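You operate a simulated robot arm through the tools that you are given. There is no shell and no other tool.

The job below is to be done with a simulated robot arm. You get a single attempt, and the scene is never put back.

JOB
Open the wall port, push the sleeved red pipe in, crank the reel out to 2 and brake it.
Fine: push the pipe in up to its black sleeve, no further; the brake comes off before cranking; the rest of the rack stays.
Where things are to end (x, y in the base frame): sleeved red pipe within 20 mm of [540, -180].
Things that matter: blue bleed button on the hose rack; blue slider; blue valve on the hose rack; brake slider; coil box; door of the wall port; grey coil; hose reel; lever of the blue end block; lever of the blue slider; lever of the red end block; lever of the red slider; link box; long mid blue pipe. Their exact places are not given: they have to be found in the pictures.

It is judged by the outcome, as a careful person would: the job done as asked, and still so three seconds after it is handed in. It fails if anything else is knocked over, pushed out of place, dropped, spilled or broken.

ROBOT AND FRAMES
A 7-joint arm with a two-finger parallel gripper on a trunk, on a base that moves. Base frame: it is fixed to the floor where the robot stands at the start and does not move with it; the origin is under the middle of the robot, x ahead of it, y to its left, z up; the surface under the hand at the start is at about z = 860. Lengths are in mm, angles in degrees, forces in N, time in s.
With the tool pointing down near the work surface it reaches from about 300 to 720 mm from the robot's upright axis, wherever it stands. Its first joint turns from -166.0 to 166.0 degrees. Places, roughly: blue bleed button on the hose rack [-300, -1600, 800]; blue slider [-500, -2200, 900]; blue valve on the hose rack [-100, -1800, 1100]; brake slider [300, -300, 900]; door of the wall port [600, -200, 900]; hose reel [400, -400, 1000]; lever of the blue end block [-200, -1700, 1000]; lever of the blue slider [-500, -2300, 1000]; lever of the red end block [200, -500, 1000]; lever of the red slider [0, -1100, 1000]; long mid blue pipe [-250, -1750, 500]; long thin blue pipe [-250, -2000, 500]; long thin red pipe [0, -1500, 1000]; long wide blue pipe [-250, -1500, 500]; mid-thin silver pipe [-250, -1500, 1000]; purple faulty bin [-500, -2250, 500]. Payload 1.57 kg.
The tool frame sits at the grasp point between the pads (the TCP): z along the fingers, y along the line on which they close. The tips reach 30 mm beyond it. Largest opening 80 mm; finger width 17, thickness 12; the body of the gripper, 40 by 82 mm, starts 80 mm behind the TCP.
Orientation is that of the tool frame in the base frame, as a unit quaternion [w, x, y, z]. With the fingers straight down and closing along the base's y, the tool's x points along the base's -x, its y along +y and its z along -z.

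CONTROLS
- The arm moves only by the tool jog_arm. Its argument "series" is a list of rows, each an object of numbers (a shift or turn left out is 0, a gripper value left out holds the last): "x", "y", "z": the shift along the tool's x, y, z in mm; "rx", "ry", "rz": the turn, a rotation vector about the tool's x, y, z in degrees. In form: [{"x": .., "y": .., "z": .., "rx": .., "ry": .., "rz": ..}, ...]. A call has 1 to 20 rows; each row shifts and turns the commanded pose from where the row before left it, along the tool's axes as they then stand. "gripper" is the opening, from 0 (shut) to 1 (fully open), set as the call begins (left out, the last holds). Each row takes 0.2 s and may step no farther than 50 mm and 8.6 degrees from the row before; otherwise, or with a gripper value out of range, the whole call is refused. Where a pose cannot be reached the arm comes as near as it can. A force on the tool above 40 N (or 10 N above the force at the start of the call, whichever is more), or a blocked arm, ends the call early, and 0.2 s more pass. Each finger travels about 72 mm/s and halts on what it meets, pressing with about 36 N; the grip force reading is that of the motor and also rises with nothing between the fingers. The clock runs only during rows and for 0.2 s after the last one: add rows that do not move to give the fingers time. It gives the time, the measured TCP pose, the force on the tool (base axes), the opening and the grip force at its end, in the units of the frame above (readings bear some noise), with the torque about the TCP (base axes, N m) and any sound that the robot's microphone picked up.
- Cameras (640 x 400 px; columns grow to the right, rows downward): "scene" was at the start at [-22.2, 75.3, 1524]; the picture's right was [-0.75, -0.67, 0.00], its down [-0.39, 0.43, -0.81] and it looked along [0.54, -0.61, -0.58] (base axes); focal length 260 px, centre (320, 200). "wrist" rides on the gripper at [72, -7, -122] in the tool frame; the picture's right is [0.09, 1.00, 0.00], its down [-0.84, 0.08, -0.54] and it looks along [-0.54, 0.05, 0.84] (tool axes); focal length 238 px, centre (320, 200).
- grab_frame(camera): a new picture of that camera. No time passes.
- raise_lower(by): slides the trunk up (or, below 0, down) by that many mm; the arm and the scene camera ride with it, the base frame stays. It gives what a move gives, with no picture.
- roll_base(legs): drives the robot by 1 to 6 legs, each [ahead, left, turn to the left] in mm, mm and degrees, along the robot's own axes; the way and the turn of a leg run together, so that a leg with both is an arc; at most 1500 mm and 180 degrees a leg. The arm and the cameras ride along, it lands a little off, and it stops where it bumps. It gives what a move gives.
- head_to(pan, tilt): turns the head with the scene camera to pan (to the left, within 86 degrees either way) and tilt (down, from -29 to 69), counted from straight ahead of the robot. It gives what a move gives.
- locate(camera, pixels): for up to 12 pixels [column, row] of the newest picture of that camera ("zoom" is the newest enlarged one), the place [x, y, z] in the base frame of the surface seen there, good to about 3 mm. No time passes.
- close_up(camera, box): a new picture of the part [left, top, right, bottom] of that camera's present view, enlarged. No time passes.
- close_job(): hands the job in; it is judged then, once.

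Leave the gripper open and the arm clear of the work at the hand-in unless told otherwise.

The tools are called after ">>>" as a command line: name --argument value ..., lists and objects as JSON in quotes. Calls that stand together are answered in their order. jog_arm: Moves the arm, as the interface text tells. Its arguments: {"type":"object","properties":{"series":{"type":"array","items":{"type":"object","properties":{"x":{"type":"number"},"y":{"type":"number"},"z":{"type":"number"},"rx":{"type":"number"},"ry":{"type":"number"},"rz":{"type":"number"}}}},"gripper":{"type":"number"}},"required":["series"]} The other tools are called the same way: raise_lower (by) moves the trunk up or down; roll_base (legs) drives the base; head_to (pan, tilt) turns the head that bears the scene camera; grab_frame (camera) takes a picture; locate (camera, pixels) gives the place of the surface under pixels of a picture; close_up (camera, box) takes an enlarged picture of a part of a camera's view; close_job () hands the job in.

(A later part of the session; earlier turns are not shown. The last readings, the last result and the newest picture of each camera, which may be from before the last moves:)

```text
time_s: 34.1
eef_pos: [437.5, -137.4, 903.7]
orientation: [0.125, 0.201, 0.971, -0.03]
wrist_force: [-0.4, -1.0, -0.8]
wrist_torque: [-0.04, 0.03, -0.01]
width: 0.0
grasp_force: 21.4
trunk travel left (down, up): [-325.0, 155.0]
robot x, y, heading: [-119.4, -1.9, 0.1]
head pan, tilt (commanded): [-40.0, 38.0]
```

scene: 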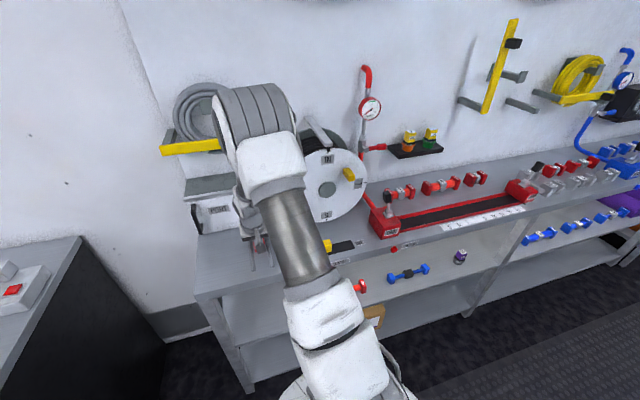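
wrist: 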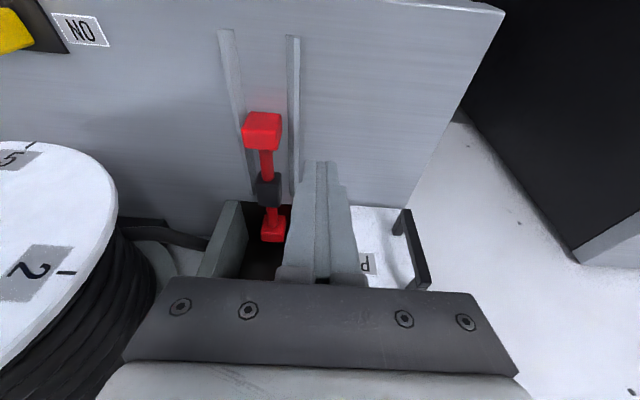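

Pushed. I'll back off the same way and check the sleeve against the mouth.

>>> jog_arm --series '[{"x": 14.5, "z": -3.9}, {"x": 9.7, "z": -2.6}, {"x": -5.2, "z": -19.3}, {"x": -10.4, "z": -38.6}, {"x": -10.4, "z": -38.6}, {"y": 30}, {"y": 30}, {}]'

>>> close_up --camera "wrist" --box '[190, 95, 330, 255]'

```text
time_s: 35.9
eef_pos: [439.5, -71.7, 1003.2]
orientation: [0.124, 0.2, 0.971, -0.03]
wrist_force: [0.1, 0.2, 0.0]
wrist_torque: [0.01, -0.02, 0.01]
width: 0.0
grasp_force: 21.0
trunk travel left (down, up): [-325.0, 155.0]
robot x, y, heading: [-119.7, 0.1, -0.1]
head pan, tilt (commanded): [-40.0, 38.0]
```

```text
2.50 times, centred on (260, 175) of wrist
```

zoom: 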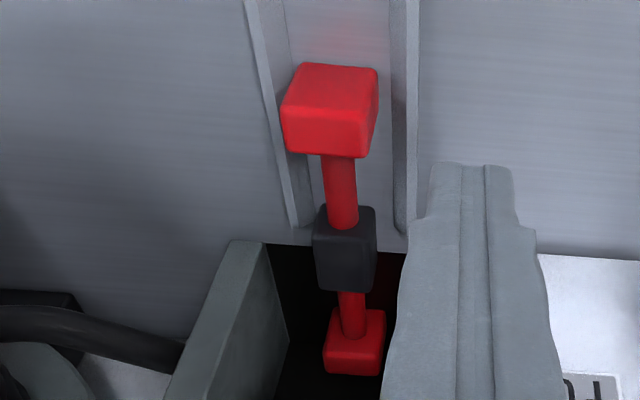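

>>> locate --camera "zoom" --pixels '[[330, 80], [330, 100], [345, 222], [345, 232], [345, 240], [345, 260], [345, 285], [345, 290], [245, 243], [280, 245], [395, 250], [348, 205]]'

```text
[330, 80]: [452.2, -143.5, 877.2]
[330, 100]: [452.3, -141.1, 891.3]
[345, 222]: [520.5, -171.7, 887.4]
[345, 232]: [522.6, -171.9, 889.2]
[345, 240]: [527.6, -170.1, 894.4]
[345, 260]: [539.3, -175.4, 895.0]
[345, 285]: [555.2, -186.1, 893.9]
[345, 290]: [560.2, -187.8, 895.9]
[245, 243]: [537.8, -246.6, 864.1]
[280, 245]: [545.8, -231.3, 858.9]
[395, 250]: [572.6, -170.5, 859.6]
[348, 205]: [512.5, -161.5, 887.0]
```

The pipe is in: rear face moved 122 mm, sleeve front at the mouth (≈590 vs 591), sleeve centre ≈(542,-180). Next the brake: I'll back the hand off, open it, and move right to above the yellow brake knob (about [290,-298]).

>>> jog_arm --series '[{"x": 26, "z": -7}, {"x": 26, "z": -7}, {"y": -44.5}, {"y": -44.5}, {"y": -44.5}, {"y": -44.5}, {"y": -44.5}, {"y": -44.5}, {}]' --gripper 1

>>> grab_frame --camera "wrist"

>>> grab_frame --camera "scene"

```text
time_s: 37.9
eef_pos: [285.1, -294.1, 1007.9]
orientation: [0.124, 0.2, 0.971, -0.03]
wrist_force: [0.3, 0.3, 0.0]
wrist_torque: [0.03, -0.06, -0.02]
width: 80.0
grasp_force: 0.0
trunk travel left (down, up): [-325.0, 155.0]
robot x, y, heading: [-120.1, -0.1, -0.1]
head pan, tilt (commanded): [-40.0, 38.0]
```

```text
taken
```

wrist: 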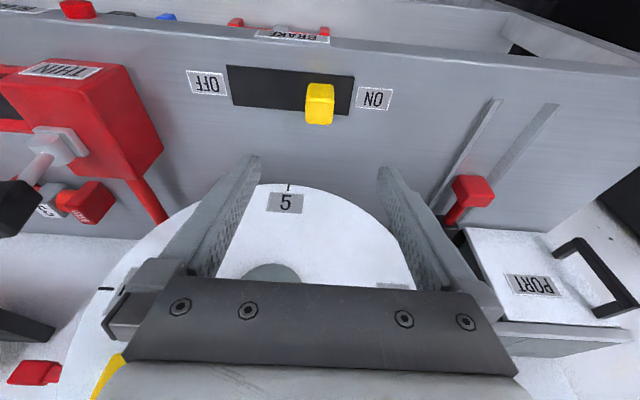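

```text
taken
```

scene: 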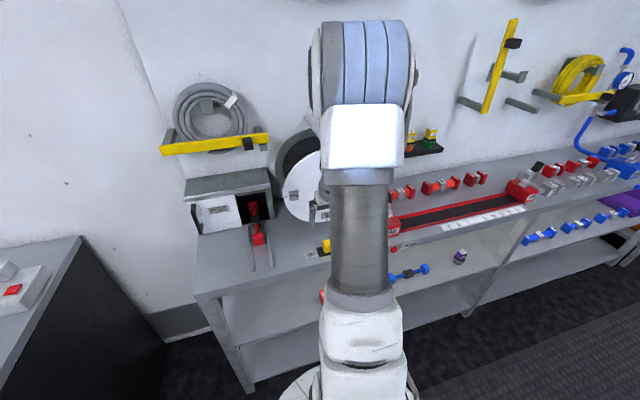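

The hand is above the brake knob (knob at (319,103)). I'll measure the knob, the plate ends and the red block on the left so the hand doesn't touch it.

>>> locate --camera "wrist" --pixels '[[319, 90], [319, 105], [319, 120], [307, 105], [332, 105], [230, 85], [352, 95], [158, 150], [130, 75], [75, 140], [15, 205], [162, 210]]'

>>> close_up --camera "wrist" --box '[180, 50, 400, 150]'

```text
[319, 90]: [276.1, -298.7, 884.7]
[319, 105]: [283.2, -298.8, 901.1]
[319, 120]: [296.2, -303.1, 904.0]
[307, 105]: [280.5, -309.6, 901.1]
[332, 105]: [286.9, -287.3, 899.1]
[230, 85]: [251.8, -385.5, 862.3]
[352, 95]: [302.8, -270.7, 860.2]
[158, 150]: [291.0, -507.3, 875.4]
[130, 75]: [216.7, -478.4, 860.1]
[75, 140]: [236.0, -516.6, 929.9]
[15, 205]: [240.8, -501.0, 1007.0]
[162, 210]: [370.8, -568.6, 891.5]
```

```text
2.91 times, centred on (290, 100) of wrist
```

zoom: 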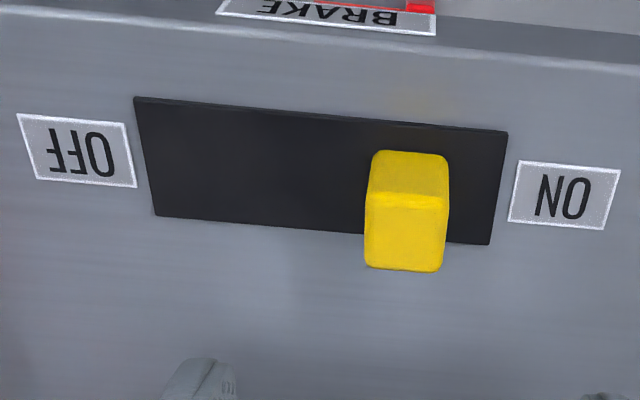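

Knob centre is at lateral -164, depth 383, z 865–904. I'll lower the open gripper around it and close.

>>> jog_arm --series '[{"x": 8.3, "y": -1.6, "z": 33.3}, {"x": 8.3, "y": -1.6, "z": 33.3}, {"x": 8.2, "y": -1.5, "z": 33.3}, {}]'

>>> grab_frame --camera "wrist"

```text
time_s: 38.9
eef_pos: [282.6, -300.5, 902.1]
orientation: [0.124, 0.201, 0.971, -0.031]
wrist_force: [-0.3, 0.0, 0.4]
wrist_torque: [0.01, 0.02, -0.03]
width: 79.9
grasp_force: 0.1
trunk travel left (down, up): [-325.0, 155.0]
robot x, y, heading: [-117.3, 0.2, -0.4]
head pan, tilt (commanded): [-40.0, 38.0]
```

```text
taken
```

wrist: 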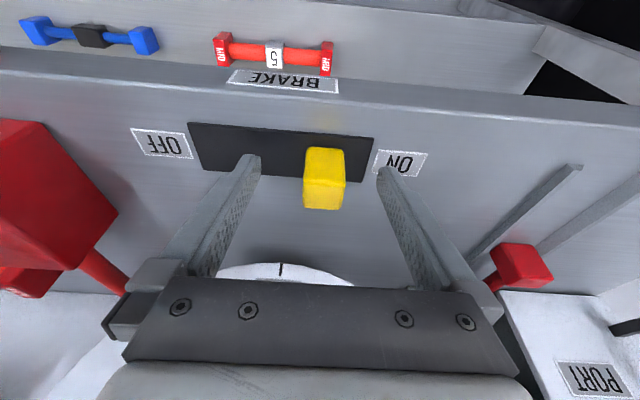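

The knob is between the fingers. I'll close on it.

>>> jog_arm --series '[{}, {}, {}, {}]' --gripper 0

>>> jog_arm --series '[{"y": -8}, {"y": -8}, {"y": -8}, {"y": -8}, {"y": -8}, {}]'

>>> grab_frame --camera "wrist"

```text
time_s: 39.9
eef_pos: [283.8, -299.1, 902.2]
orientation: [0.124, 0.199, 0.972, -0.03]
wrist_force: [0.6, 2.4, -0.9]
wrist_torque: [0.79, -0.68, 0.54]
width: 26.1
grasp_force: 36.8
trunk travel left (down, up): [-325.0, 155.0]
robot x, y, heading: [-122.0, -2.0, -0.0]
head pan, tilt (commanded): [-40.0, 38.0]
```

```text
time_s: 41.3
eef_pos: [267.6, -337.6, 902.3]
orientation: [0.125, 0.2, 0.971, -0.029]
wrist_force: [7.0, -2.0, -8.6]
wrist_torque: [0.48, -1.32, 0.63]
width: 25.7
grasp_force: 37.3
trunk travel left (down, up): [-325.0, 155.0]
robot x, y, heading: [-122.7, -0.6, 0.1]
head pan, tilt (commanded): [-40.0, 38.0]
```

```text
taken
```

wrist: 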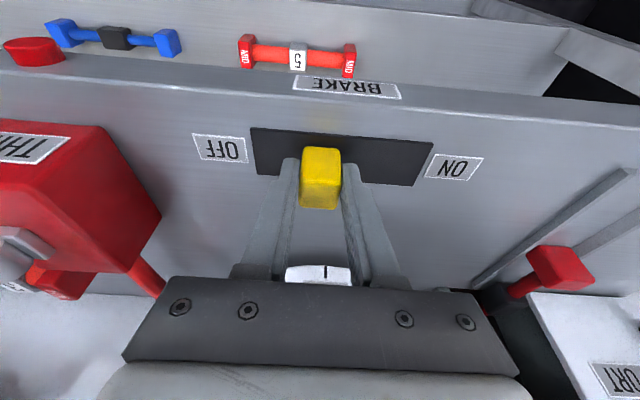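

The brake knob has slid 40 mm toward OFF. I'll continue in small steps to the stop.

>>> jog_arm --series '[{"y": -5}, {"y": -5}, {"y": -5}, {"y": -4}, {}]'

>>> grab_frame --camera "wrist"

```text
time_s: 42.5
eef_pos: [260.7, -352.5, 902.6]
orientation: [0.125, 0.2, 0.971, -0.028]
wrist_force: [9.6, 5.7, -10.8]
wrist_torque: [0.64, -1.24, 0.44]
width: 26.1
grasp_force: 37.0
trunk travel left (down, up): [-325.0, 155.0]
robot x, y, heading: [-117.6, 1.1, -0.2]
head pan, tilt (commanded): [-40.0, 38.0]
```

```text
taken
```

wrist: 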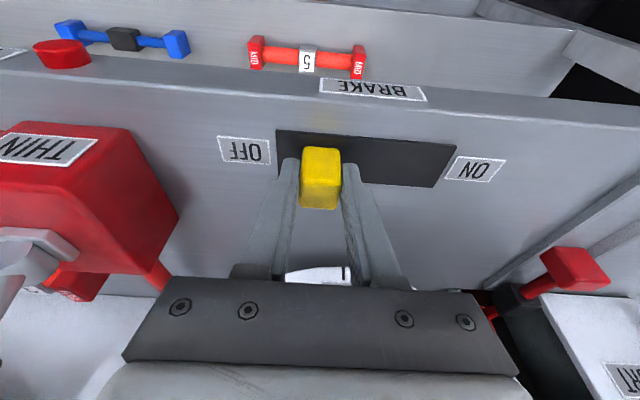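

Now at lateral -222.6, force a bit higher. One more small nudge to make sure it is at the end.

>>> jog_arm --series '[{"y": -3}, {"y": -3}, {}]'

```text
time_s: 43.3
eef_pos: [260.5, -355.2, 903.6]
orientation: [0.123, 0.197, 0.972, -0.027]
wrist_force: [18.1, 27.3, -11.1]
wrist_torque: [0.92, -0.19, 0.04]
width: 25.8
grasp_force: 37.3
trunk travel left (down, up): [-325.0, 155.0]
robot x, y, heading: [-120.3, -0.2, -0.1]
head pan, tilt (commanded): [-40.0, 38.0]
```

The end stop at OFF is felt (≈32 N). I'll relax, open, and lift straight out along the tool axis.

>>> jog_arm --series '[{"y": 3}, {"y": 2}, {}]'

>>> jog_arm --series '[{}, {}, {}]' --gripper 1

>>> jog_arm --series '[{"z": -25}, {"z": -35}, {"z": -40}, {}]'

>>> grab_frame --camera "wrist"

>>> grab_frame --camera "scene"

```text
time_s: 44.1
eef_pos: [260.2, -353.8, 903.0]
orientation: [0.124, 0.199, 0.972, -0.029]
wrist_force: [11.0, 18.1, -13.6]
wrist_torque: [1.22, 0.05, 0.8]
width: 25.8
grasp_force: 37.1
trunk travel left (down, up): [-325.0, 155.0]
robot x, y, heading: [-119.3, -2.2, -0.1]
head pan, tilt (commanded): [-40.0, 38.0]
```

```text
time_s: 44.9
eef_pos: [258.8, -357.1, 903.3]
orientation: [0.124, 0.2, 0.971, -0.03]
wrist_force: [-0.7, -0.2, 0.2]
wrist_torque: [0.03, 0.01, -0.04]
width: 80.2
grasp_force: 0.0
trunk travel left (down, up): [-325.0, 155.0]
robot x, y, heading: [-116.5, -5.9, 0.2]
head pan, tilt (commanded): [-40.0, 38.0]
```

```text
time_s: 45.9
eef_pos: [237.2, -343.3, 1002.3]
orientation: [0.124, 0.2, 0.971, -0.03]
wrist_force: [-0.1, -0.3, 0.0]
wrist_torque: [-0.02, -0.03, 0.03]
width: 80.0
grasp_force: 0.1
trunk travel left (down, up): [-325.0, 155.0]
robot x, y, heading: [-117.7, 0.7, -0.1]
head pan, tilt (commanded): [-40.0, 38.0]
```

```text
taken
```

wrist: 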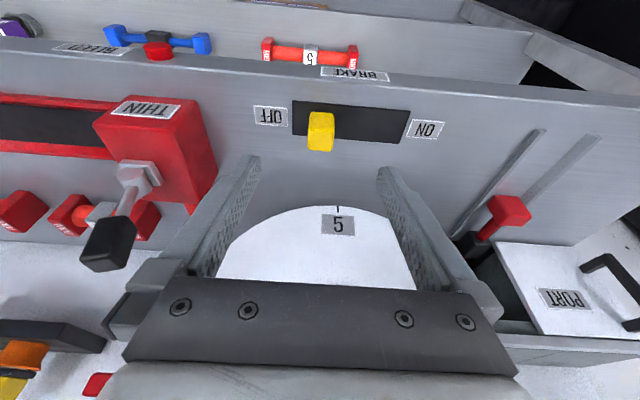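

```text
taken
```

scene: 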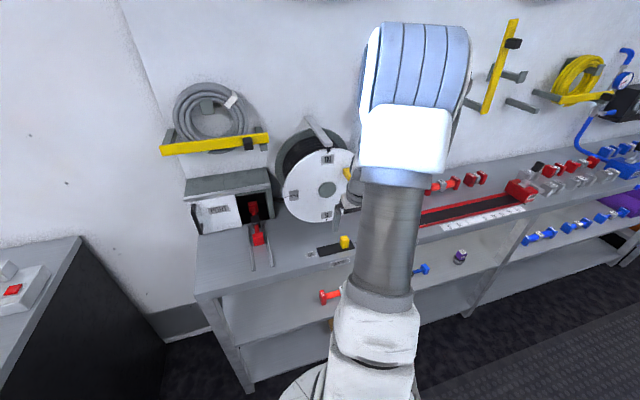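

Brake is OFF. Now the crank. The reel's hose leaves at the bottom toward the left, so paying "out" is clockwise seen from the front — which brings "2" to the pointer after 90°. I'll raise the hand, with fingers closed, to see the crank knob.

>>> jog_arm --series '[{"x": -9.7, "y": -7.5, "z": -36.2}, {"x": -9.7, "y": -7.5, "z": -36.2}, {"x": -9.7, "y": -7.5, "z": -36.2}, {"x": -9.7, "y": -7.5, "z": -36.2}, {}]' --gripper 0

>>> grab_frame --camera "wrist"

>>> grab_frame --camera "scene"

```text
time_s: 47.1
eef_pos: [225.7, -369.6, 1151.2]
orientation: [0.125, 0.2, 0.971, -0.029]
wrist_force: [0.5, -0.4, -0.1]
wrist_torque: [-0.01, -0.01, 0.01]
width: 0.0
grasp_force: 21.3
trunk travel left (down, up): [-325.0, 155.0]
robot x, y, heading: [-118.0, -3.6, 0.2]
head pan, tilt (commanded): [-40.0, 38.0]
```

```text
taken
```

wrist: 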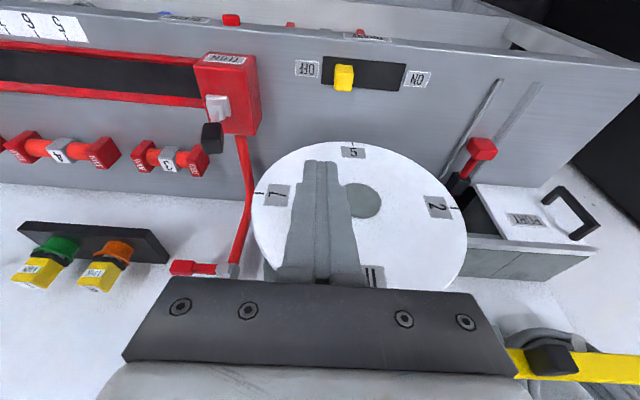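

```text
taken
```

scene: 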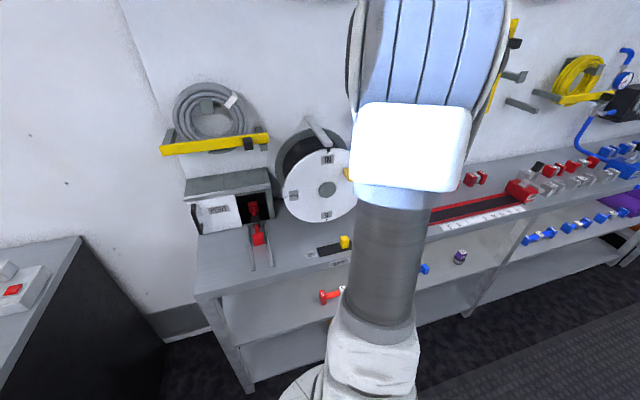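

The fingers hide the knob. I'll shift left 80 mm to view it.

>>> jog_arm --series '[{"y": 40}, {"y": 40}, {}]'

>>> grab_frame --camera "wrist"

>>> close_up --camera "wrist" --box '[120, 100, 340, 300]'

```text
time_s: 47.9
eef_pos: [256.8, -297.7, 1150.0]
orientation: [0.124, 0.2, 0.971, -0.03]
wrist_force: [-0.9, 0.3, -0.6]
wrist_torque: [0.01, -0.01, 0.0]
width: 0.0
grasp_force: 21.8
trunk travel left (down, up): [-325.0, 155.0]
robot x, y, heading: [-116.7, -1.6, 0.1]
head pan, tilt (commanded): [-40.0, 38.0]
```

```text
taken
```

wrist: 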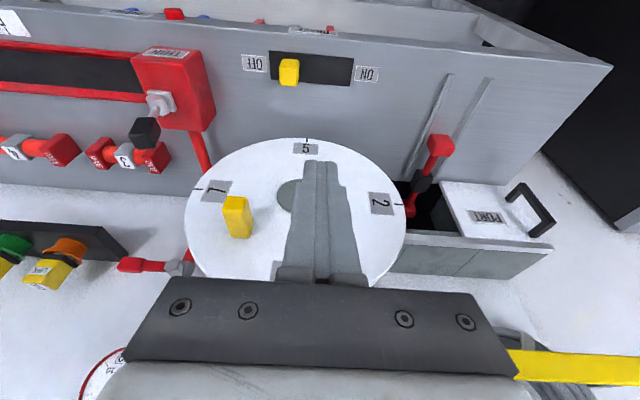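

```text
2.00 times, centred on (230, 200) of wrist
```

zoom: 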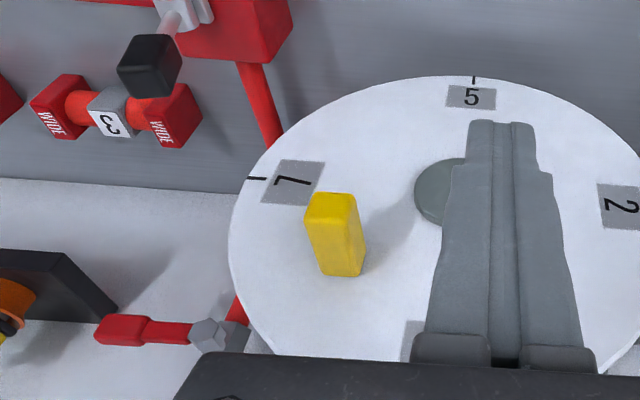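

The dial reads IN–2–5–7 in order for clockwise turning, confirming the direction. I'll measure the knob in this zoom.

>>> locate --camera "zoom" --pixels '[[310, 197], [352, 197], [330, 210], [308, 222], [356, 222], [332, 240], [322, 270], [360, 270], [330, 198], [345, 255], [440, 195], [285, 182]]'

```text
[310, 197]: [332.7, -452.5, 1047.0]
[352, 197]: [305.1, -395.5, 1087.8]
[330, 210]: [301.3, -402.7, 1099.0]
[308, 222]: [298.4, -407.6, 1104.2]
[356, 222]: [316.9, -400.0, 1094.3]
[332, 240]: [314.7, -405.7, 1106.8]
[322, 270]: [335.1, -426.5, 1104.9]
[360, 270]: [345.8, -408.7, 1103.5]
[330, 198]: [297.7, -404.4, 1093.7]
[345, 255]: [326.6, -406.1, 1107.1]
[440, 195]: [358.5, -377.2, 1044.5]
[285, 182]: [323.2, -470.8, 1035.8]
```

Knob: top face at z≈1107, about 22 mm square, centre near lateral -253, z≈1096, i.e. 45° upper right on an 83 mm radius, sticking out from depth 480 to 432. I'll push it down from above with closed fingertips along the arc. First, position the tips above it.

>>> jog_arm --series '[{"x": -5.2, "z": -19.3}, {"y": -38.5}, {"y": -38.5}, {"x": -32.2, "z": 8.63}, {"x": -32.2, "z": 8.63}, {"x": -32.2, "z": 8.63}, {}]'

>>> grab_frame --camera "wrist"

>>> grab_frame --camera "scene"

```text
time_s: 49.5
eef_pos: [319.1, -408.9, 1170.4]
orientation: [0.124, 0.201, 0.971, -0.03]
wrist_force: [0.6, -0.2, 0.7]
wrist_torque: [-0.04, -0.01, 0.0]
width: 0.0
grasp_force: 21.8
trunk travel left (down, up): [-325.0, 155.0]
robot x, y, heading: [-117.5, -2.9, 0.1]
head pan, tilt (commanded): [-40.0, 38.0]
```

```text
taken
```

wrist: 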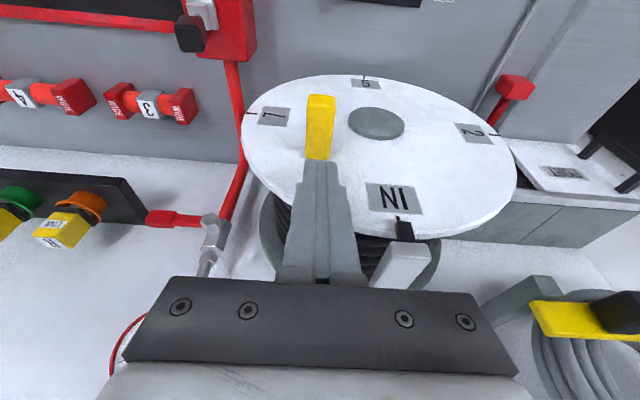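

```text
taken
```

scene: 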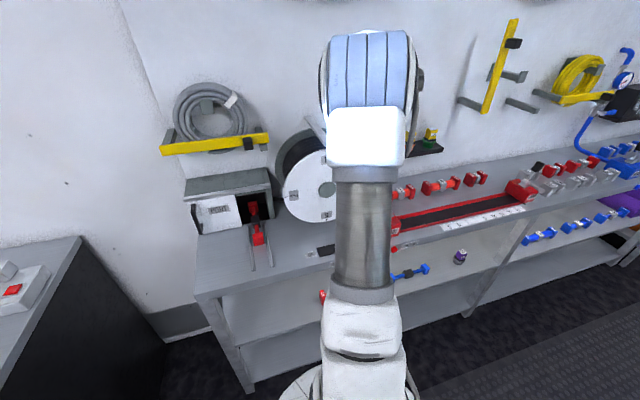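

Tips are right above the knob (tips z≈1139). The wrist view also shows the dial nicely ("IN" at the black pointer (402,230)). I'll descend 30 mm to just above contact, then push about 9° clockwise as a test.

>>> jog_arm --series '[{"x": 3.9, "z": 14.5}, {"x": 3.9, "z": 14.5}, {}]'

>>> jog_arm --series '[{"y": -4, "x": 1.1, "z": 4}, {"y": -4.4, "x": 1.1, "z": 4}, {}]'

>>> grab_frame --camera "wrist"

```text
time_s: 50.3
eef_pos: [319.6, -408.0, 1139.3]
orientation: [0.125, 0.201, 0.971, -0.03]
wrist_force: [0.4, 0.1, -0.2]
wrist_torque: [-0.02, 0.03, 0.0]
width: 0.4
grasp_force: 21.3
trunk travel left (down, up): [-325.0, 155.0]
robot x, y, heading: [-122.8, -0.6, -0.0]
head pan, tilt (commanded): [-40.0, 38.0]
```

```text
time_s: 51.1
eef_pos: [315.4, -416.6, 1132.3]
orientation: [0.125, 0.2, 0.971, -0.03]
wrist_force: [1.8, -0.3, 1.3]
wrist_torque: [-0.01, -0.05, 0.0]
width: 0.0
grasp_force: 21.3
trunk travel left (down, up): [-325.0, 155.0]
robot x, y, heading: [-120.2, 5.4, -0.3]
head pan, tilt (commanded): [-40.0, 38.0]
```

```text
taken
```

wrist: 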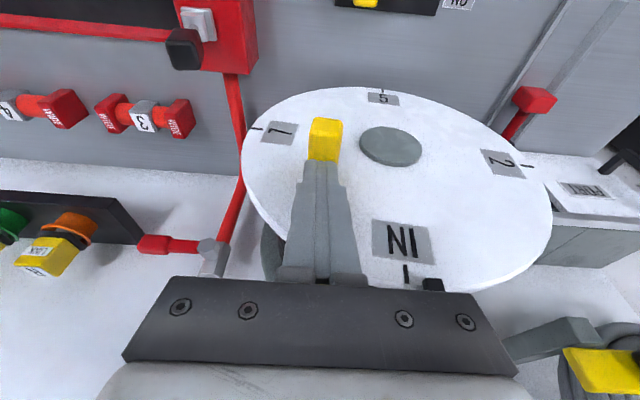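

The disc turned clockwise ~9° easily ("IN" has moved off the pointer). I'll continue along the arc to about 45° of turn (knob at 3 o'clock).

>>> jog_arm --series '[{"y": -3.45, "x": 1.27, "z": 4.73}, {"y": -3.45, "x": 1.27, "z": 4.73}, {"y": -2.45, "x": 1.45, "z": 5.41}, {"y": -2.45, "x": 1.45, "z": 5.41}, {"y": -1.55, "x": 1.55, "z": 5.8}, {"y": -1.55, "x": 1.55, "z": 5.8}, {"y": -0.5, "x": 1.66, "z": 6.18}, {"y": -0.5, "x": 1.66, "z": 6.18}, {}]'

>>> grab_frame --camera "wrist"

>>> grab_frame --camera "scene"

```text
time_s: 53.1
eef_pos: [303.9, -439.8, 1085.9]
orientation: [0.127, 0.205, 0.97, -0.034]
wrist_force: [-7.5, -36.8, 11.0]
wrist_torque: [-1.04, 0.19, -0.1]
width: 0.1
grasp_force: 21.1
trunk travel left (down, up): [-325.0, 155.0]
robot x, y, heading: [-123.8, 1.2, 0.2]
head pan, tilt (commanded): [-40.0, 38.0]
```

```text
taken
```

wrist: 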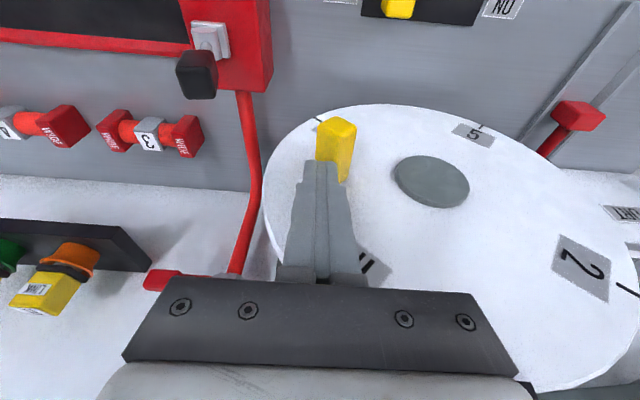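

```text
taken
```

scene: 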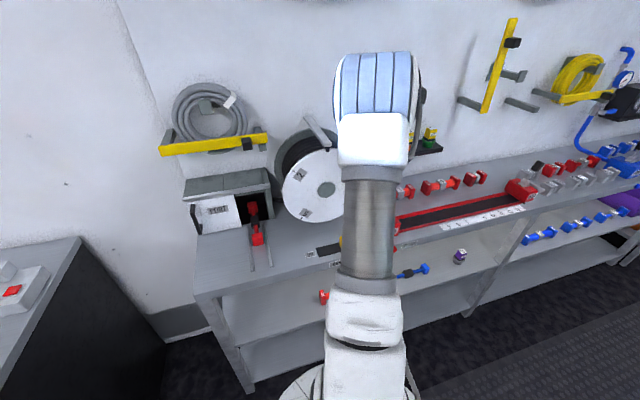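

There is a ~37 N sideways force: the fingertip seems to have ended to the right of the knob. I'll measure where the knob and dial marks are now.

>>> locate --camera "wrist" --pixels '[[335, 122], [350, 125], [328, 140], [345, 140], [345, 165], [350, 160], [481, 126], [628, 288], [432, 175], [320, 165], [585, 268], [473, 135]]'

>>> close_up --camera "wrist" --box '[270, 90, 430, 210]'

```text
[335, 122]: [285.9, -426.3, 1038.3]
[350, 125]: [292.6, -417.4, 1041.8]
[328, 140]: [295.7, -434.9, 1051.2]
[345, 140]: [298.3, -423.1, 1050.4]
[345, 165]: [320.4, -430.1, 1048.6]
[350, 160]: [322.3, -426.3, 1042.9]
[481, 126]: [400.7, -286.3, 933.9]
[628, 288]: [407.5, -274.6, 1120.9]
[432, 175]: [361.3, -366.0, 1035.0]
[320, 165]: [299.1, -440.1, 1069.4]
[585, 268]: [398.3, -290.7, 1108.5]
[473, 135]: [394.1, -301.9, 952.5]
```

```text
3.33 times, centred on (350, 150) of wrist
```

zoom: 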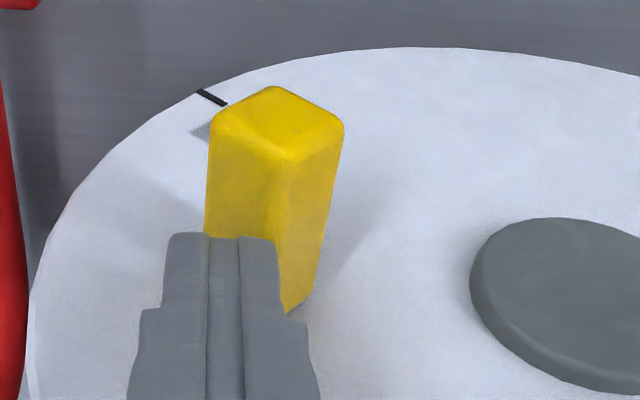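

The disc is now 40° clockwise (knob near 3 o'clock, standing on its corner); the closed tips slid off its corner to the right. I'll lift, open the fingers ~13 mm so the knob's corner nests in the gap, and push from there.

>>> jog_arm --series '[{"x": -2.6, "z": -9.65}, {"x": -2.6, "z": -9.65}, {}]'

>>> jog_arm --series '[{}, {}]' --gripper 0.16

>>> close_up --camera "wrist" --box '[240, 70, 460, 240]'

```text
time_s: 53.9
eef_pos: [306.4, -433.1, 1106.6]
orientation: [0.126, 0.201, 0.971, -0.029]
wrist_force: [-6.2, -19.7, 12.7]
wrist_torque: [-0.48, 0.12, -0.06]
width: 0.1
grasp_force: 21.3
trunk travel left (down, up): [-325.0, 155.0]
robot x, y, heading: [-125.1, -0.6, -0.0]
head pan, tilt (commanded): [-40.0, 38.0]
```

```text
time_s: 54.5
eef_pos: [307.8, -430.6, 1104.1]
orientation: [0.124, 0.199, 0.972, -0.028]
wrist_force: [-0.3, 0.1, 0.2]
wrist_torque: [-0.02, 0.02, 0.0]
width: 12.7
grasp_force: 0.1
trunk travel left (down, up): [-325.0, 155.0]
robot x, y, heading: [-121.3, -0.3, 0.1]
head pan, tilt (commanded): [-40.0, 38.0]
```

```text
2.35 times, centred on (350, 155) of wrist
```

zoom: 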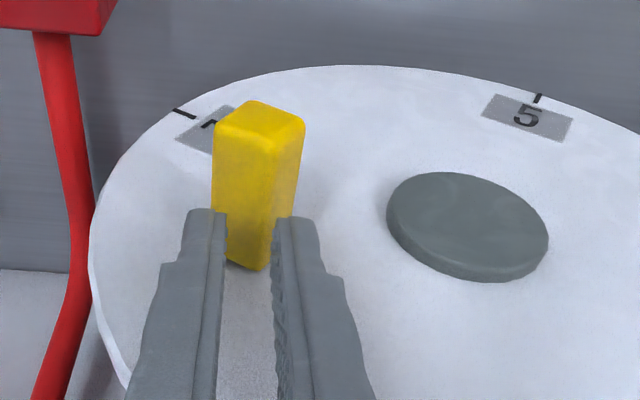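

I'll measure the dial ticks again to get the present angle.

>>> locate --camera "zoom" --pixels '[[538, 98], [185, 112], [250, 105], [262, 130], [250, 160], [290, 150], [262, 250], [220, 130], [300, 125], [205, 225], [300, 230], [262, 265]]'

```text
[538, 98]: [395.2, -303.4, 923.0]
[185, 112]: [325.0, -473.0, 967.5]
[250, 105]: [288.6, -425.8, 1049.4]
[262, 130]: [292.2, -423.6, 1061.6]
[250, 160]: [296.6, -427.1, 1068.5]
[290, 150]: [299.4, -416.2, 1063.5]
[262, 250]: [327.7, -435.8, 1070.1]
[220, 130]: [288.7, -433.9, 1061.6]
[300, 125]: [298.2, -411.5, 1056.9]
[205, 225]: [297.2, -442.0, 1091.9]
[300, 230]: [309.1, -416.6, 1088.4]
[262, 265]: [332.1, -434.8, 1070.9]
```

Disc is at 31° now (it followed back a little on lifting). The model fits (knob centre on an 83 mm radius). I'll lower so the corner nests between the fingers and push on to about 50°.

>>> jog_arm --series '[{"y": 1, "x": 2.17, "z": 8.11}, {"y": -1.15, "x": 1.62, "z": 6.04}, {"y": -1.15, "x": 1.62, "z": 6.04}, {"y": -0.1, "x": 1.88, "z": 7.0}, {"y": -0.1, "x": 1.88, "z": 7.0}, {}]'

>>> close_up --camera "wrist" --box '[240, 70, 640, 320]'

```text
time_s: 55.9
eef_pos: [306.4, -432.6, 1072.0]
orientation: [0.124, 0.201, 0.971, -0.029]
wrist_force: [0.4, 0.5, 0.1]
wrist_torque: [0.01, 0.0, 0.05]
width: 12.8
grasp_force: 0.0
trunk travel left (down, up): [-325.0, 155.0]
robot x, y, heading: [-117.2, 1.3, 0.1]
head pan, tilt (commanded): [-40.0, 38.0]
```

```text
1.60 times, centred on (440, 195) of wrist
```

zoom: 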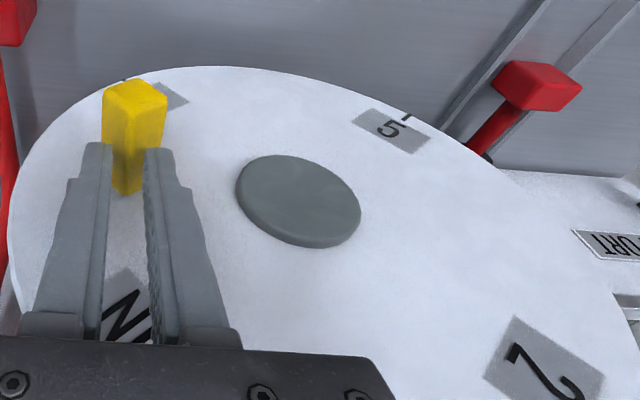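

>>> locate --camera "zoom" --pixels '[[408, 117], [128, 185], [130, 150], [122, 79], [516, 345], [390, 130], [300, 195], [95, 150], [162, 155]]'

```text
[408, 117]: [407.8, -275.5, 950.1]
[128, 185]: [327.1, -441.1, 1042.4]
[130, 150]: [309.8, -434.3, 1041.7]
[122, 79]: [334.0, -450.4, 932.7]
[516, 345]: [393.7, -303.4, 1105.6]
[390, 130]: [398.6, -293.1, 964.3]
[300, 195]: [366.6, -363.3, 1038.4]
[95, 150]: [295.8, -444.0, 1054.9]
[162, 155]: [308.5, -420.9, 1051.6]
```

Turn is 49° now, exactly as planned, with no force. I'll continue to about 80°.

>>> jog_arm --series '[{"y": 1.15, "x": 1.81, "z": 6.76}, {"y": 1.15, "x": 1.81, "z": 6.76}, {"y": 2.15, "x": 1.68, "z": 6.28}, {"y": 2.15, "x": 1.68, "z": 6.28}, {"y": 3.1, "x": 1.51, "z": 5.65}, {"y": 3.1, "x": 1.51, "z": 5.65}, {}]'

>>> grab_frame --camera "wrist"

>>> grab_frame --camera "scene"

```text
time_s: 57.5
eef_pos: [312.1, -421.9, 1031.2]
orientation: [0.124, 0.201, 0.971, -0.031]
wrist_force: [-1.5, -3.4, -0.4]
wrist_torque: [-0.05, 0.07, 0.02]
width: 15.5
grasp_force: 1.5
trunk travel left (down, up): [-325.0, 155.0]
robot x, y, heading: [-119.7, -4.1, -0.2]
head pan, tilt (commanded): [-40.0, 38.0]
```

```text
taken
```

wrist: 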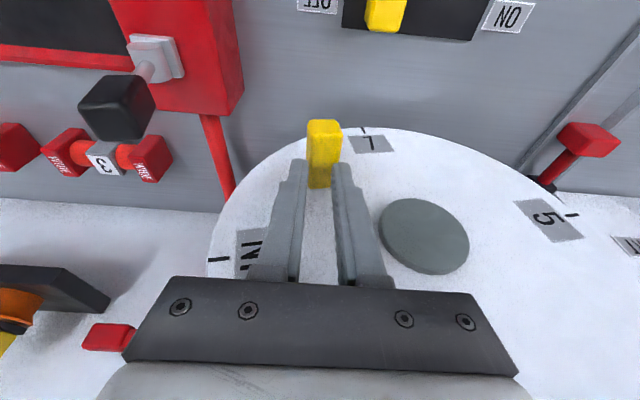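

```text
taken
```

scene: 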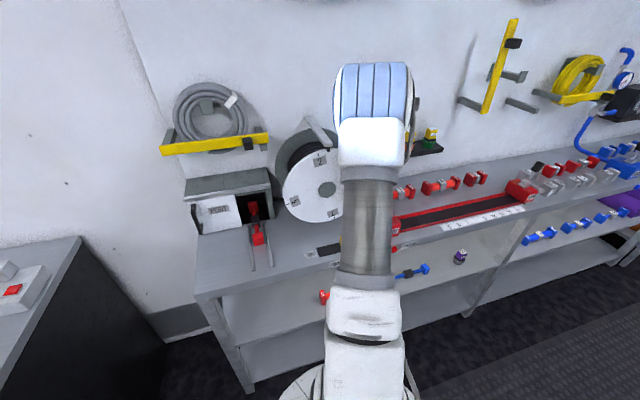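

>>> locate --camera "wrist" --pixels '[[365, 130], [571, 215], [215, 260], [322, 125], [320, 155], [323, 185], [310, 140], [338, 140], [550, 218]]'

>>> close_up --camera "scene" --box '[270, 110, 370, 230]'

>>> close_up --camera "wrist" --box '[260, 100, 400, 220]'

```text
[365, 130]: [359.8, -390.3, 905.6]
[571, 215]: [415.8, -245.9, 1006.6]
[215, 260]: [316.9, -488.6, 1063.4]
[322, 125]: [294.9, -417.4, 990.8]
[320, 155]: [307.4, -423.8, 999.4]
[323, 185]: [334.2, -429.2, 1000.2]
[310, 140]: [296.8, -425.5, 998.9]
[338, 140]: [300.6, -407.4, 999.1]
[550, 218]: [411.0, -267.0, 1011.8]
```

```text
3.33 times, centred on (320, 170) of scene
```

zoom: 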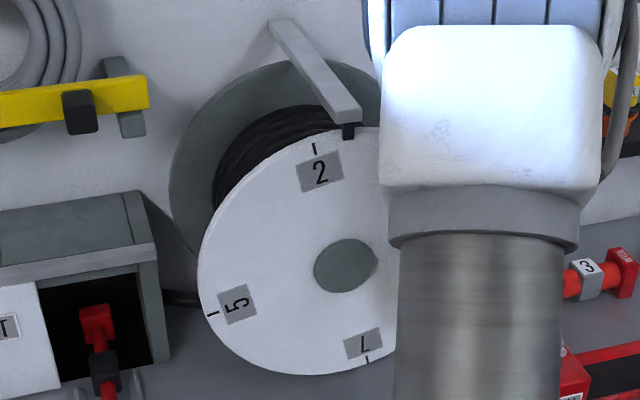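

```text
3.33 times, centred on (330, 160) of wrist
```

zoom: 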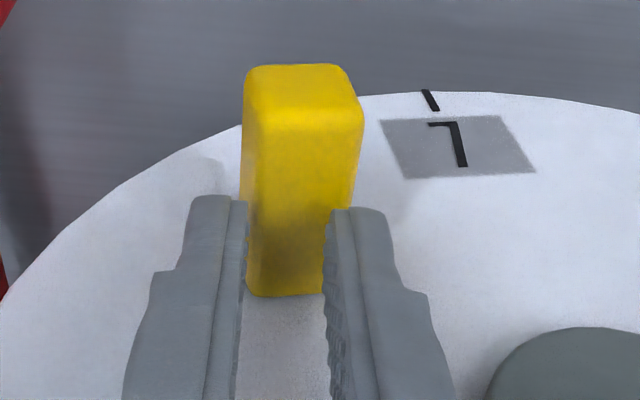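

Ticks show the disc at ≈78°; "2" is approaching the pointer. I'll push about 10° more, in small steps, then measure.

>>> jog_arm --series '[{"y": 3, "x": 0.93, "z": 3.48}, {"y": 3, "x": 0.93, "z": 3.48}, {"y": 2.5, "x": 0.65, "z": 2.4}, {}]'

>>> grab_frame --camera "wrist"

>>> close_up --camera "scene" --box '[270, 110, 370, 230]'

```text
time_s: 58.5
eef_pos: [315.4, -411.9, 1021.9]
orientation: [0.125, 0.2, 0.971, -0.028]
wrist_force: [-0.2, 0.3, 0.0]
wrist_torque: [-0.01, -0.03, 0.0]
width: 12.7
grasp_force: 0.0
trunk travel left (down, up): [-325.0, 155.0]
robot x, y, heading: [-115.3, -1.3, -0.0]
head pan, tilt (commanded): [-40.0, 38.0]
```

```text
taken
```

wrist: 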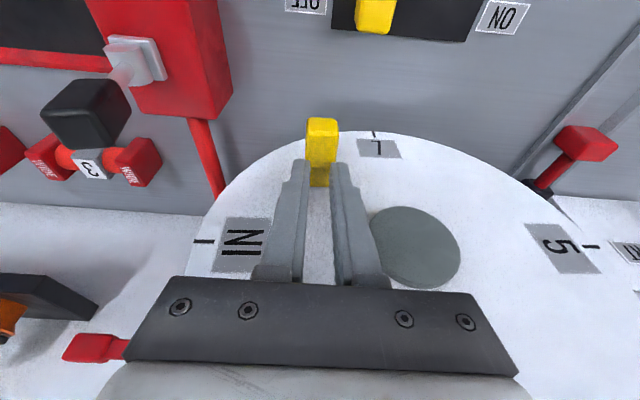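

```text
3.33 times, centred on (320, 170) of scene
```

zoom: 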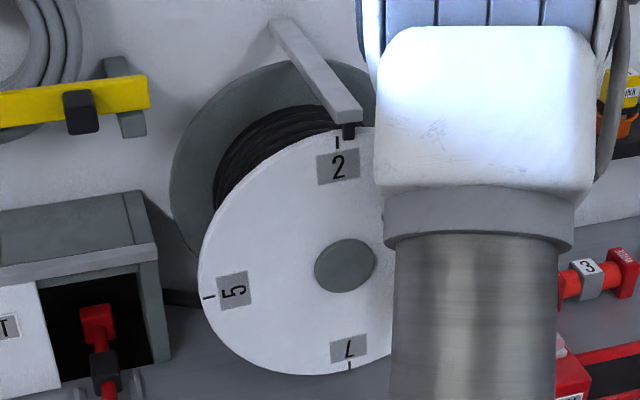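

>>> locate --camera "wrist" --pixels '[[374, 134], [590, 247], [205, 242], [200, 242], [596, 247], [374, 131], [322, 165], [322, 180]]'

>>> locate --camera "zoom" --pixels '[[337, 142], [347, 132], [208, 297], [349, 366], [344, 265], [337, 138]]'

```text
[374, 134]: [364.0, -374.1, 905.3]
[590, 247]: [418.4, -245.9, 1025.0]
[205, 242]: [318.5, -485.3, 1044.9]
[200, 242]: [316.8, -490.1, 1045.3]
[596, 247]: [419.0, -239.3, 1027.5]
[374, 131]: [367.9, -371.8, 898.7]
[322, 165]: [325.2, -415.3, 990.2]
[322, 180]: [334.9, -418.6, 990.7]
```

```text
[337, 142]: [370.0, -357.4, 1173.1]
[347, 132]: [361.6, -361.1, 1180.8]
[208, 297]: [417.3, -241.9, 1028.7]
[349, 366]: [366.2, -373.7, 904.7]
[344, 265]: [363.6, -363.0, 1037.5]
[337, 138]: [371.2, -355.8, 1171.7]
```

Disc at ≈86°; about 4° more needed (≈4 mm down at the knob). I'll push 4 mm more.

>>> jog_arm --series '[{"y": 1.5, "x": 0.52, "z": 1.93}, {"y": 1.5, "x": 0.52, "z": 1.93}, {}]'

>>> grab_frame --camera "wrist"

>>> close_up --camera "scene" --box '[270, 110, 370, 230]'

```text
time_s: 59.3
eef_pos: [316.8, -412.1, 1018.4]
orientation: [0.125, 0.2, 0.971, -0.031]
wrist_force: [1.3, 1.3, 1.8]
wrist_torque: [-0.02, -0.03, 0.04]
width: 12.3
grasp_force: 0.1
trunk travel left (down, up): [-325.0, 155.0]
robot x, y, heading: [-119.9, -2.4, 0.1]
head pan, tilt (commanded): [-40.0, 38.0]
```

```text
taken
```

wrist: 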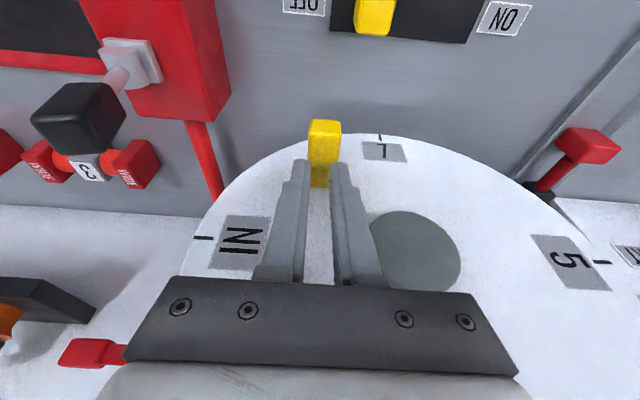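

```text
3.33 times, centred on (320, 170) of scene
```

zoom: 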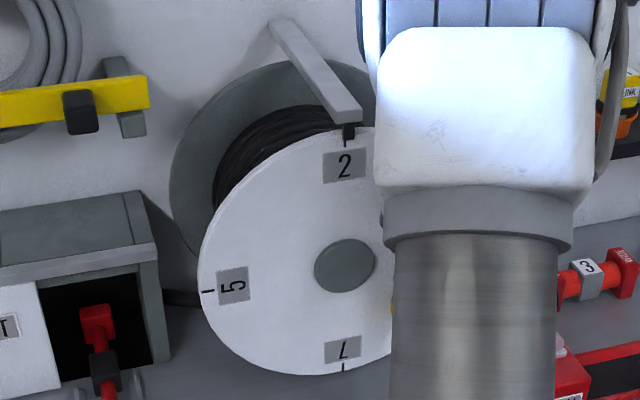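

"2" is now at the pointer in the picture. I'll measure the ticks for accuracy.

>>> locate --camera "wrist" --pixels '[[380, 137], [602, 263], [203, 238], [598, 263], [208, 239], [210, 239], [607, 263]]'

>>> locate --camera "zoom" --pixels '[[347, 144], [349, 128], [208, 291], [342, 368], [349, 136]]'

>>> close_up --camera "scene" --box '[305, 135, 345, 170]'

```text
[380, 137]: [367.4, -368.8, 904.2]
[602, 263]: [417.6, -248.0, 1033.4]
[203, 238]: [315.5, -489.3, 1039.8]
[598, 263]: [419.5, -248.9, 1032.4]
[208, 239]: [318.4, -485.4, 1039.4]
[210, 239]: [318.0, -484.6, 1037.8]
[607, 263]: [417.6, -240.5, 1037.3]
```

```text
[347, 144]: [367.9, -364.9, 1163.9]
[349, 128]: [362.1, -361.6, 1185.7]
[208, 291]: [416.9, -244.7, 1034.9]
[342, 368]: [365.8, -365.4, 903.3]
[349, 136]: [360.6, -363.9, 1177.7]
```

```text
11.43 times, centred on (325, 152) of scene
```

zoom: 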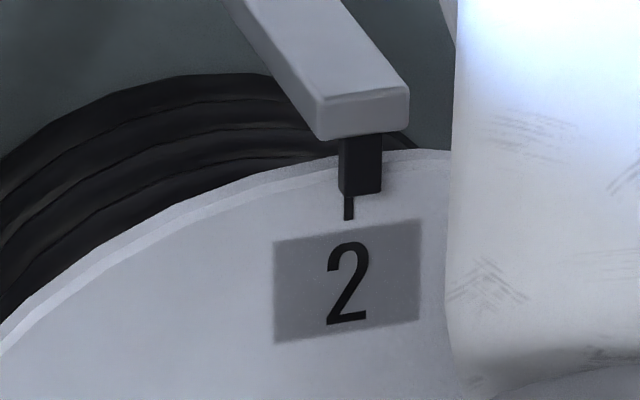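

The disc is at ≈88.7°, "2" under the pointer within about 1°. I'll nudge 1 mm more and then lift the fingers straight off the knob.

>>> jog_arm --series '[{"x": 0.3, "z": 1.1, "y": 0.5}, {}]'

>>> jog_arm --series '[{"x": -1.3, "z": -4.8}, {"z": -20}, {"z": -30}, {"x": 30, "z": -10}, {"x": 40, "z": 0}, {}]'

>>> grab_frame --camera "wrist"

>>> grab_frame --camera "scene"

```text
time_s: 59.9
eef_pos: [316.9, -409.8, 1016.7]
orientation: [0.125, 0.2, 0.971, -0.03]
wrist_force: [-0.7, 0.4, 1.8]
wrist_torque: [0.05, -0.01, -0.03]
width: 13.3
grasp_force: 0.5
trunk travel left (down, up): [-325.0, 155.0]
robot x, y, heading: [-119.4, 1.1, -0.0]
head pan, tilt (commanded): [-40.0, 38.0]
```

```text
time_s: 61.3
eef_pos: [239.1, -377.5, 1063.3]
orientation: [0.126, 0.2, 0.971, -0.03]
wrist_force: [-0.3, -0.3, -0.4]
wrist_torque: [0.01, -0.01, -0.02]
width: 12.7
grasp_force: 0.0
trunk travel left (down, up): [-325.0, 155.0]
robot x, y, heading: [-119.9, -1.2, -0.1]
head pan, tilt (commanded): [-40.0, 38.0]
```

```text
taken
```

wrist: 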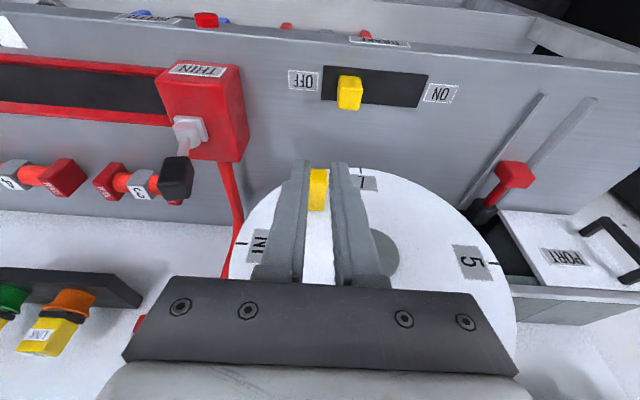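

```text
taken
```

scene: 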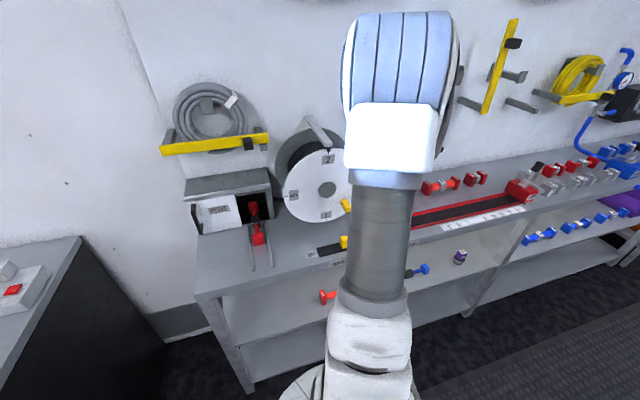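

The hand is off the knob. I'll check the dial angle after release.

>>> locate --camera "wrist" --pixels '[[360, 173], [492, 263], [241, 242], [318, 175], [345, 92], [349, 105]]'

>>> close_up --camera "scene" --box '[270, 110, 370, 260]'

```text
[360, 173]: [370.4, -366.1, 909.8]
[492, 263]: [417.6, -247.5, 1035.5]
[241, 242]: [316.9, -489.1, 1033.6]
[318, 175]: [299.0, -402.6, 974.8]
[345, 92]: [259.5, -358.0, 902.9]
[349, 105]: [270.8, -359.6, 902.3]
```

```text
2.67 times, centred on (320, 185) of scene
```

zoom: 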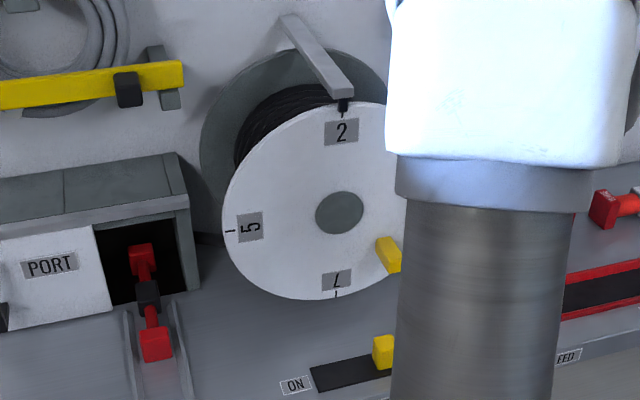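

Dial at ≈90° (ticks level within 0.5°): the pointer reads 2. Now the brake: knob at OFF is at lateral ≈-226. I'll open the gripper and go above it, then down around it.

>>> jog_arm --series '[{"x": 2.07, "y": 9.33, "z": 21.2}, {"x": 2.07, "y": 9.33, "z": 21.2}, {"x": 2.07, "y": 9.33, "z": 21.2}, {}]' --gripper 1

>>> grab_frame --camera "wrist"

```text
time_s: 62.3
eef_pos: [261.5, -356.5, 998.1]
orientation: [0.124, 0.201, 0.971, -0.031]
wrist_force: [0.2, 0.3, 0.5]
wrist_torque: [0.01, 0.01, -0.01]
width: 79.8
grasp_force: 0.2
trunk travel left (down, up): [-325.0, 155.0]
robot x, y, heading: [-121.8, 0.3, -0.2]
head pan, tilt (commanded): [-40.0, 38.0]
```

```text
taken
```

wrist: 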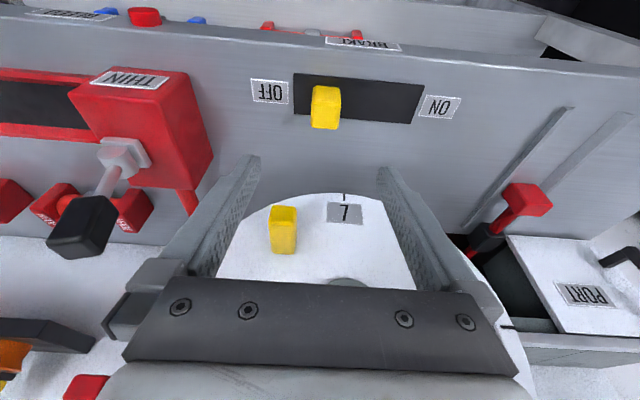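

Aligned (knob at (325,107) centred). I'll descend and close on it.

>>> jog_arm --series '[{"x": 8.8, "z": 30.4}, {"x": 8.8, "z": 30.4}, {"x": 8.8, "z": 30.4}, {}]'

>>> jog_arm --series '[{}, {}, {}, {}]' --gripper 0

>>> grab_frame --camera "wrist"

```text
time_s: 63.3
eef_pos: [259.1, -356.8, 902.7]
orientation: [0.125, 0.202, 0.971, -0.03]
wrist_force: [0.1, -0.2, 0.1]
wrist_torque: [0.0, -0.01, -0.01]
width: 80.0
grasp_force: 0.1
trunk travel left (down, up): [-325.0, 155.0]
robot x, y, heading: [-119.3, -0.1, 0.1]
head pan, tilt (commanded): [-40.0, 38.0]
```

```text
time_s: 64.3
eef_pos: [260.6, -353.7, 903.0]
orientation: [0.123, 0.199, 0.972, -0.029]
wrist_force: [5.2, 12.0, 1.1]
wrist_torque: [1.05, -0.55, 0.67]
width: 25.9
grasp_force: 36.7
trunk travel left (down, up): [-325.0, 155.0]
robot x, y, heading: [-120.2, -0.4, 0.3]
head pan, tilt (commanded): [-40.0, 38.0]
```

```text
taken
```

wrist: 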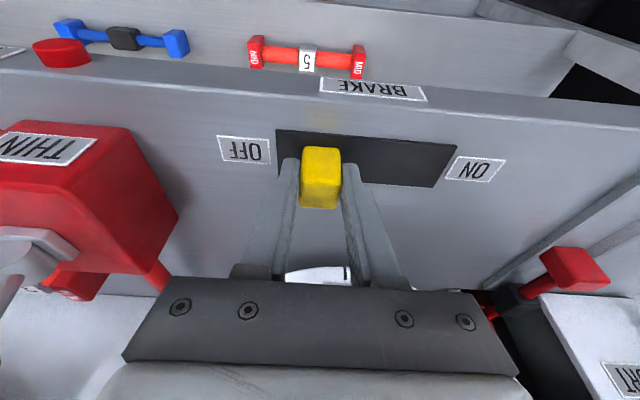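

The brake knob is gripped. I'll slide it left toward ON (about 62 mm), in small steps, stopping at the end.

>>> jog_arm --series '[{"y": 8}, {"y": 8}, {"y": 8}, {"y": 8}, {"y": 8}, {"y": 8}, {"y": 6}, {"y": 4}, {}]'

>>> grab_frame --camera "wrist"

```text
time_s: 66.3
eef_pos: [281.4, -303.6, 902.8]
orientation: [0.124, 0.2, 0.972, -0.029]
wrist_force: [11.4, -4.2, -13.2]
wrist_torque: [0.74, -0.62, 0.62]
width: 26.1
grasp_force: 36.8
trunk travel left (down, up): [-325.0, 155.0]
robot x, y, heading: [-118.4, 2.4, 0.0]
head pan, tilt (commanded): [-40.0, 38.0]
```

```text
taken
```

wrist: 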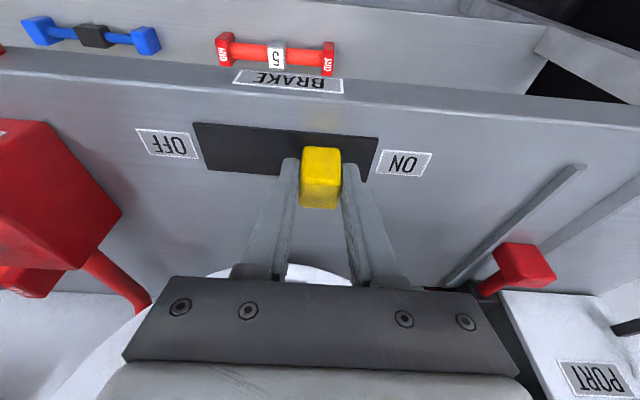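

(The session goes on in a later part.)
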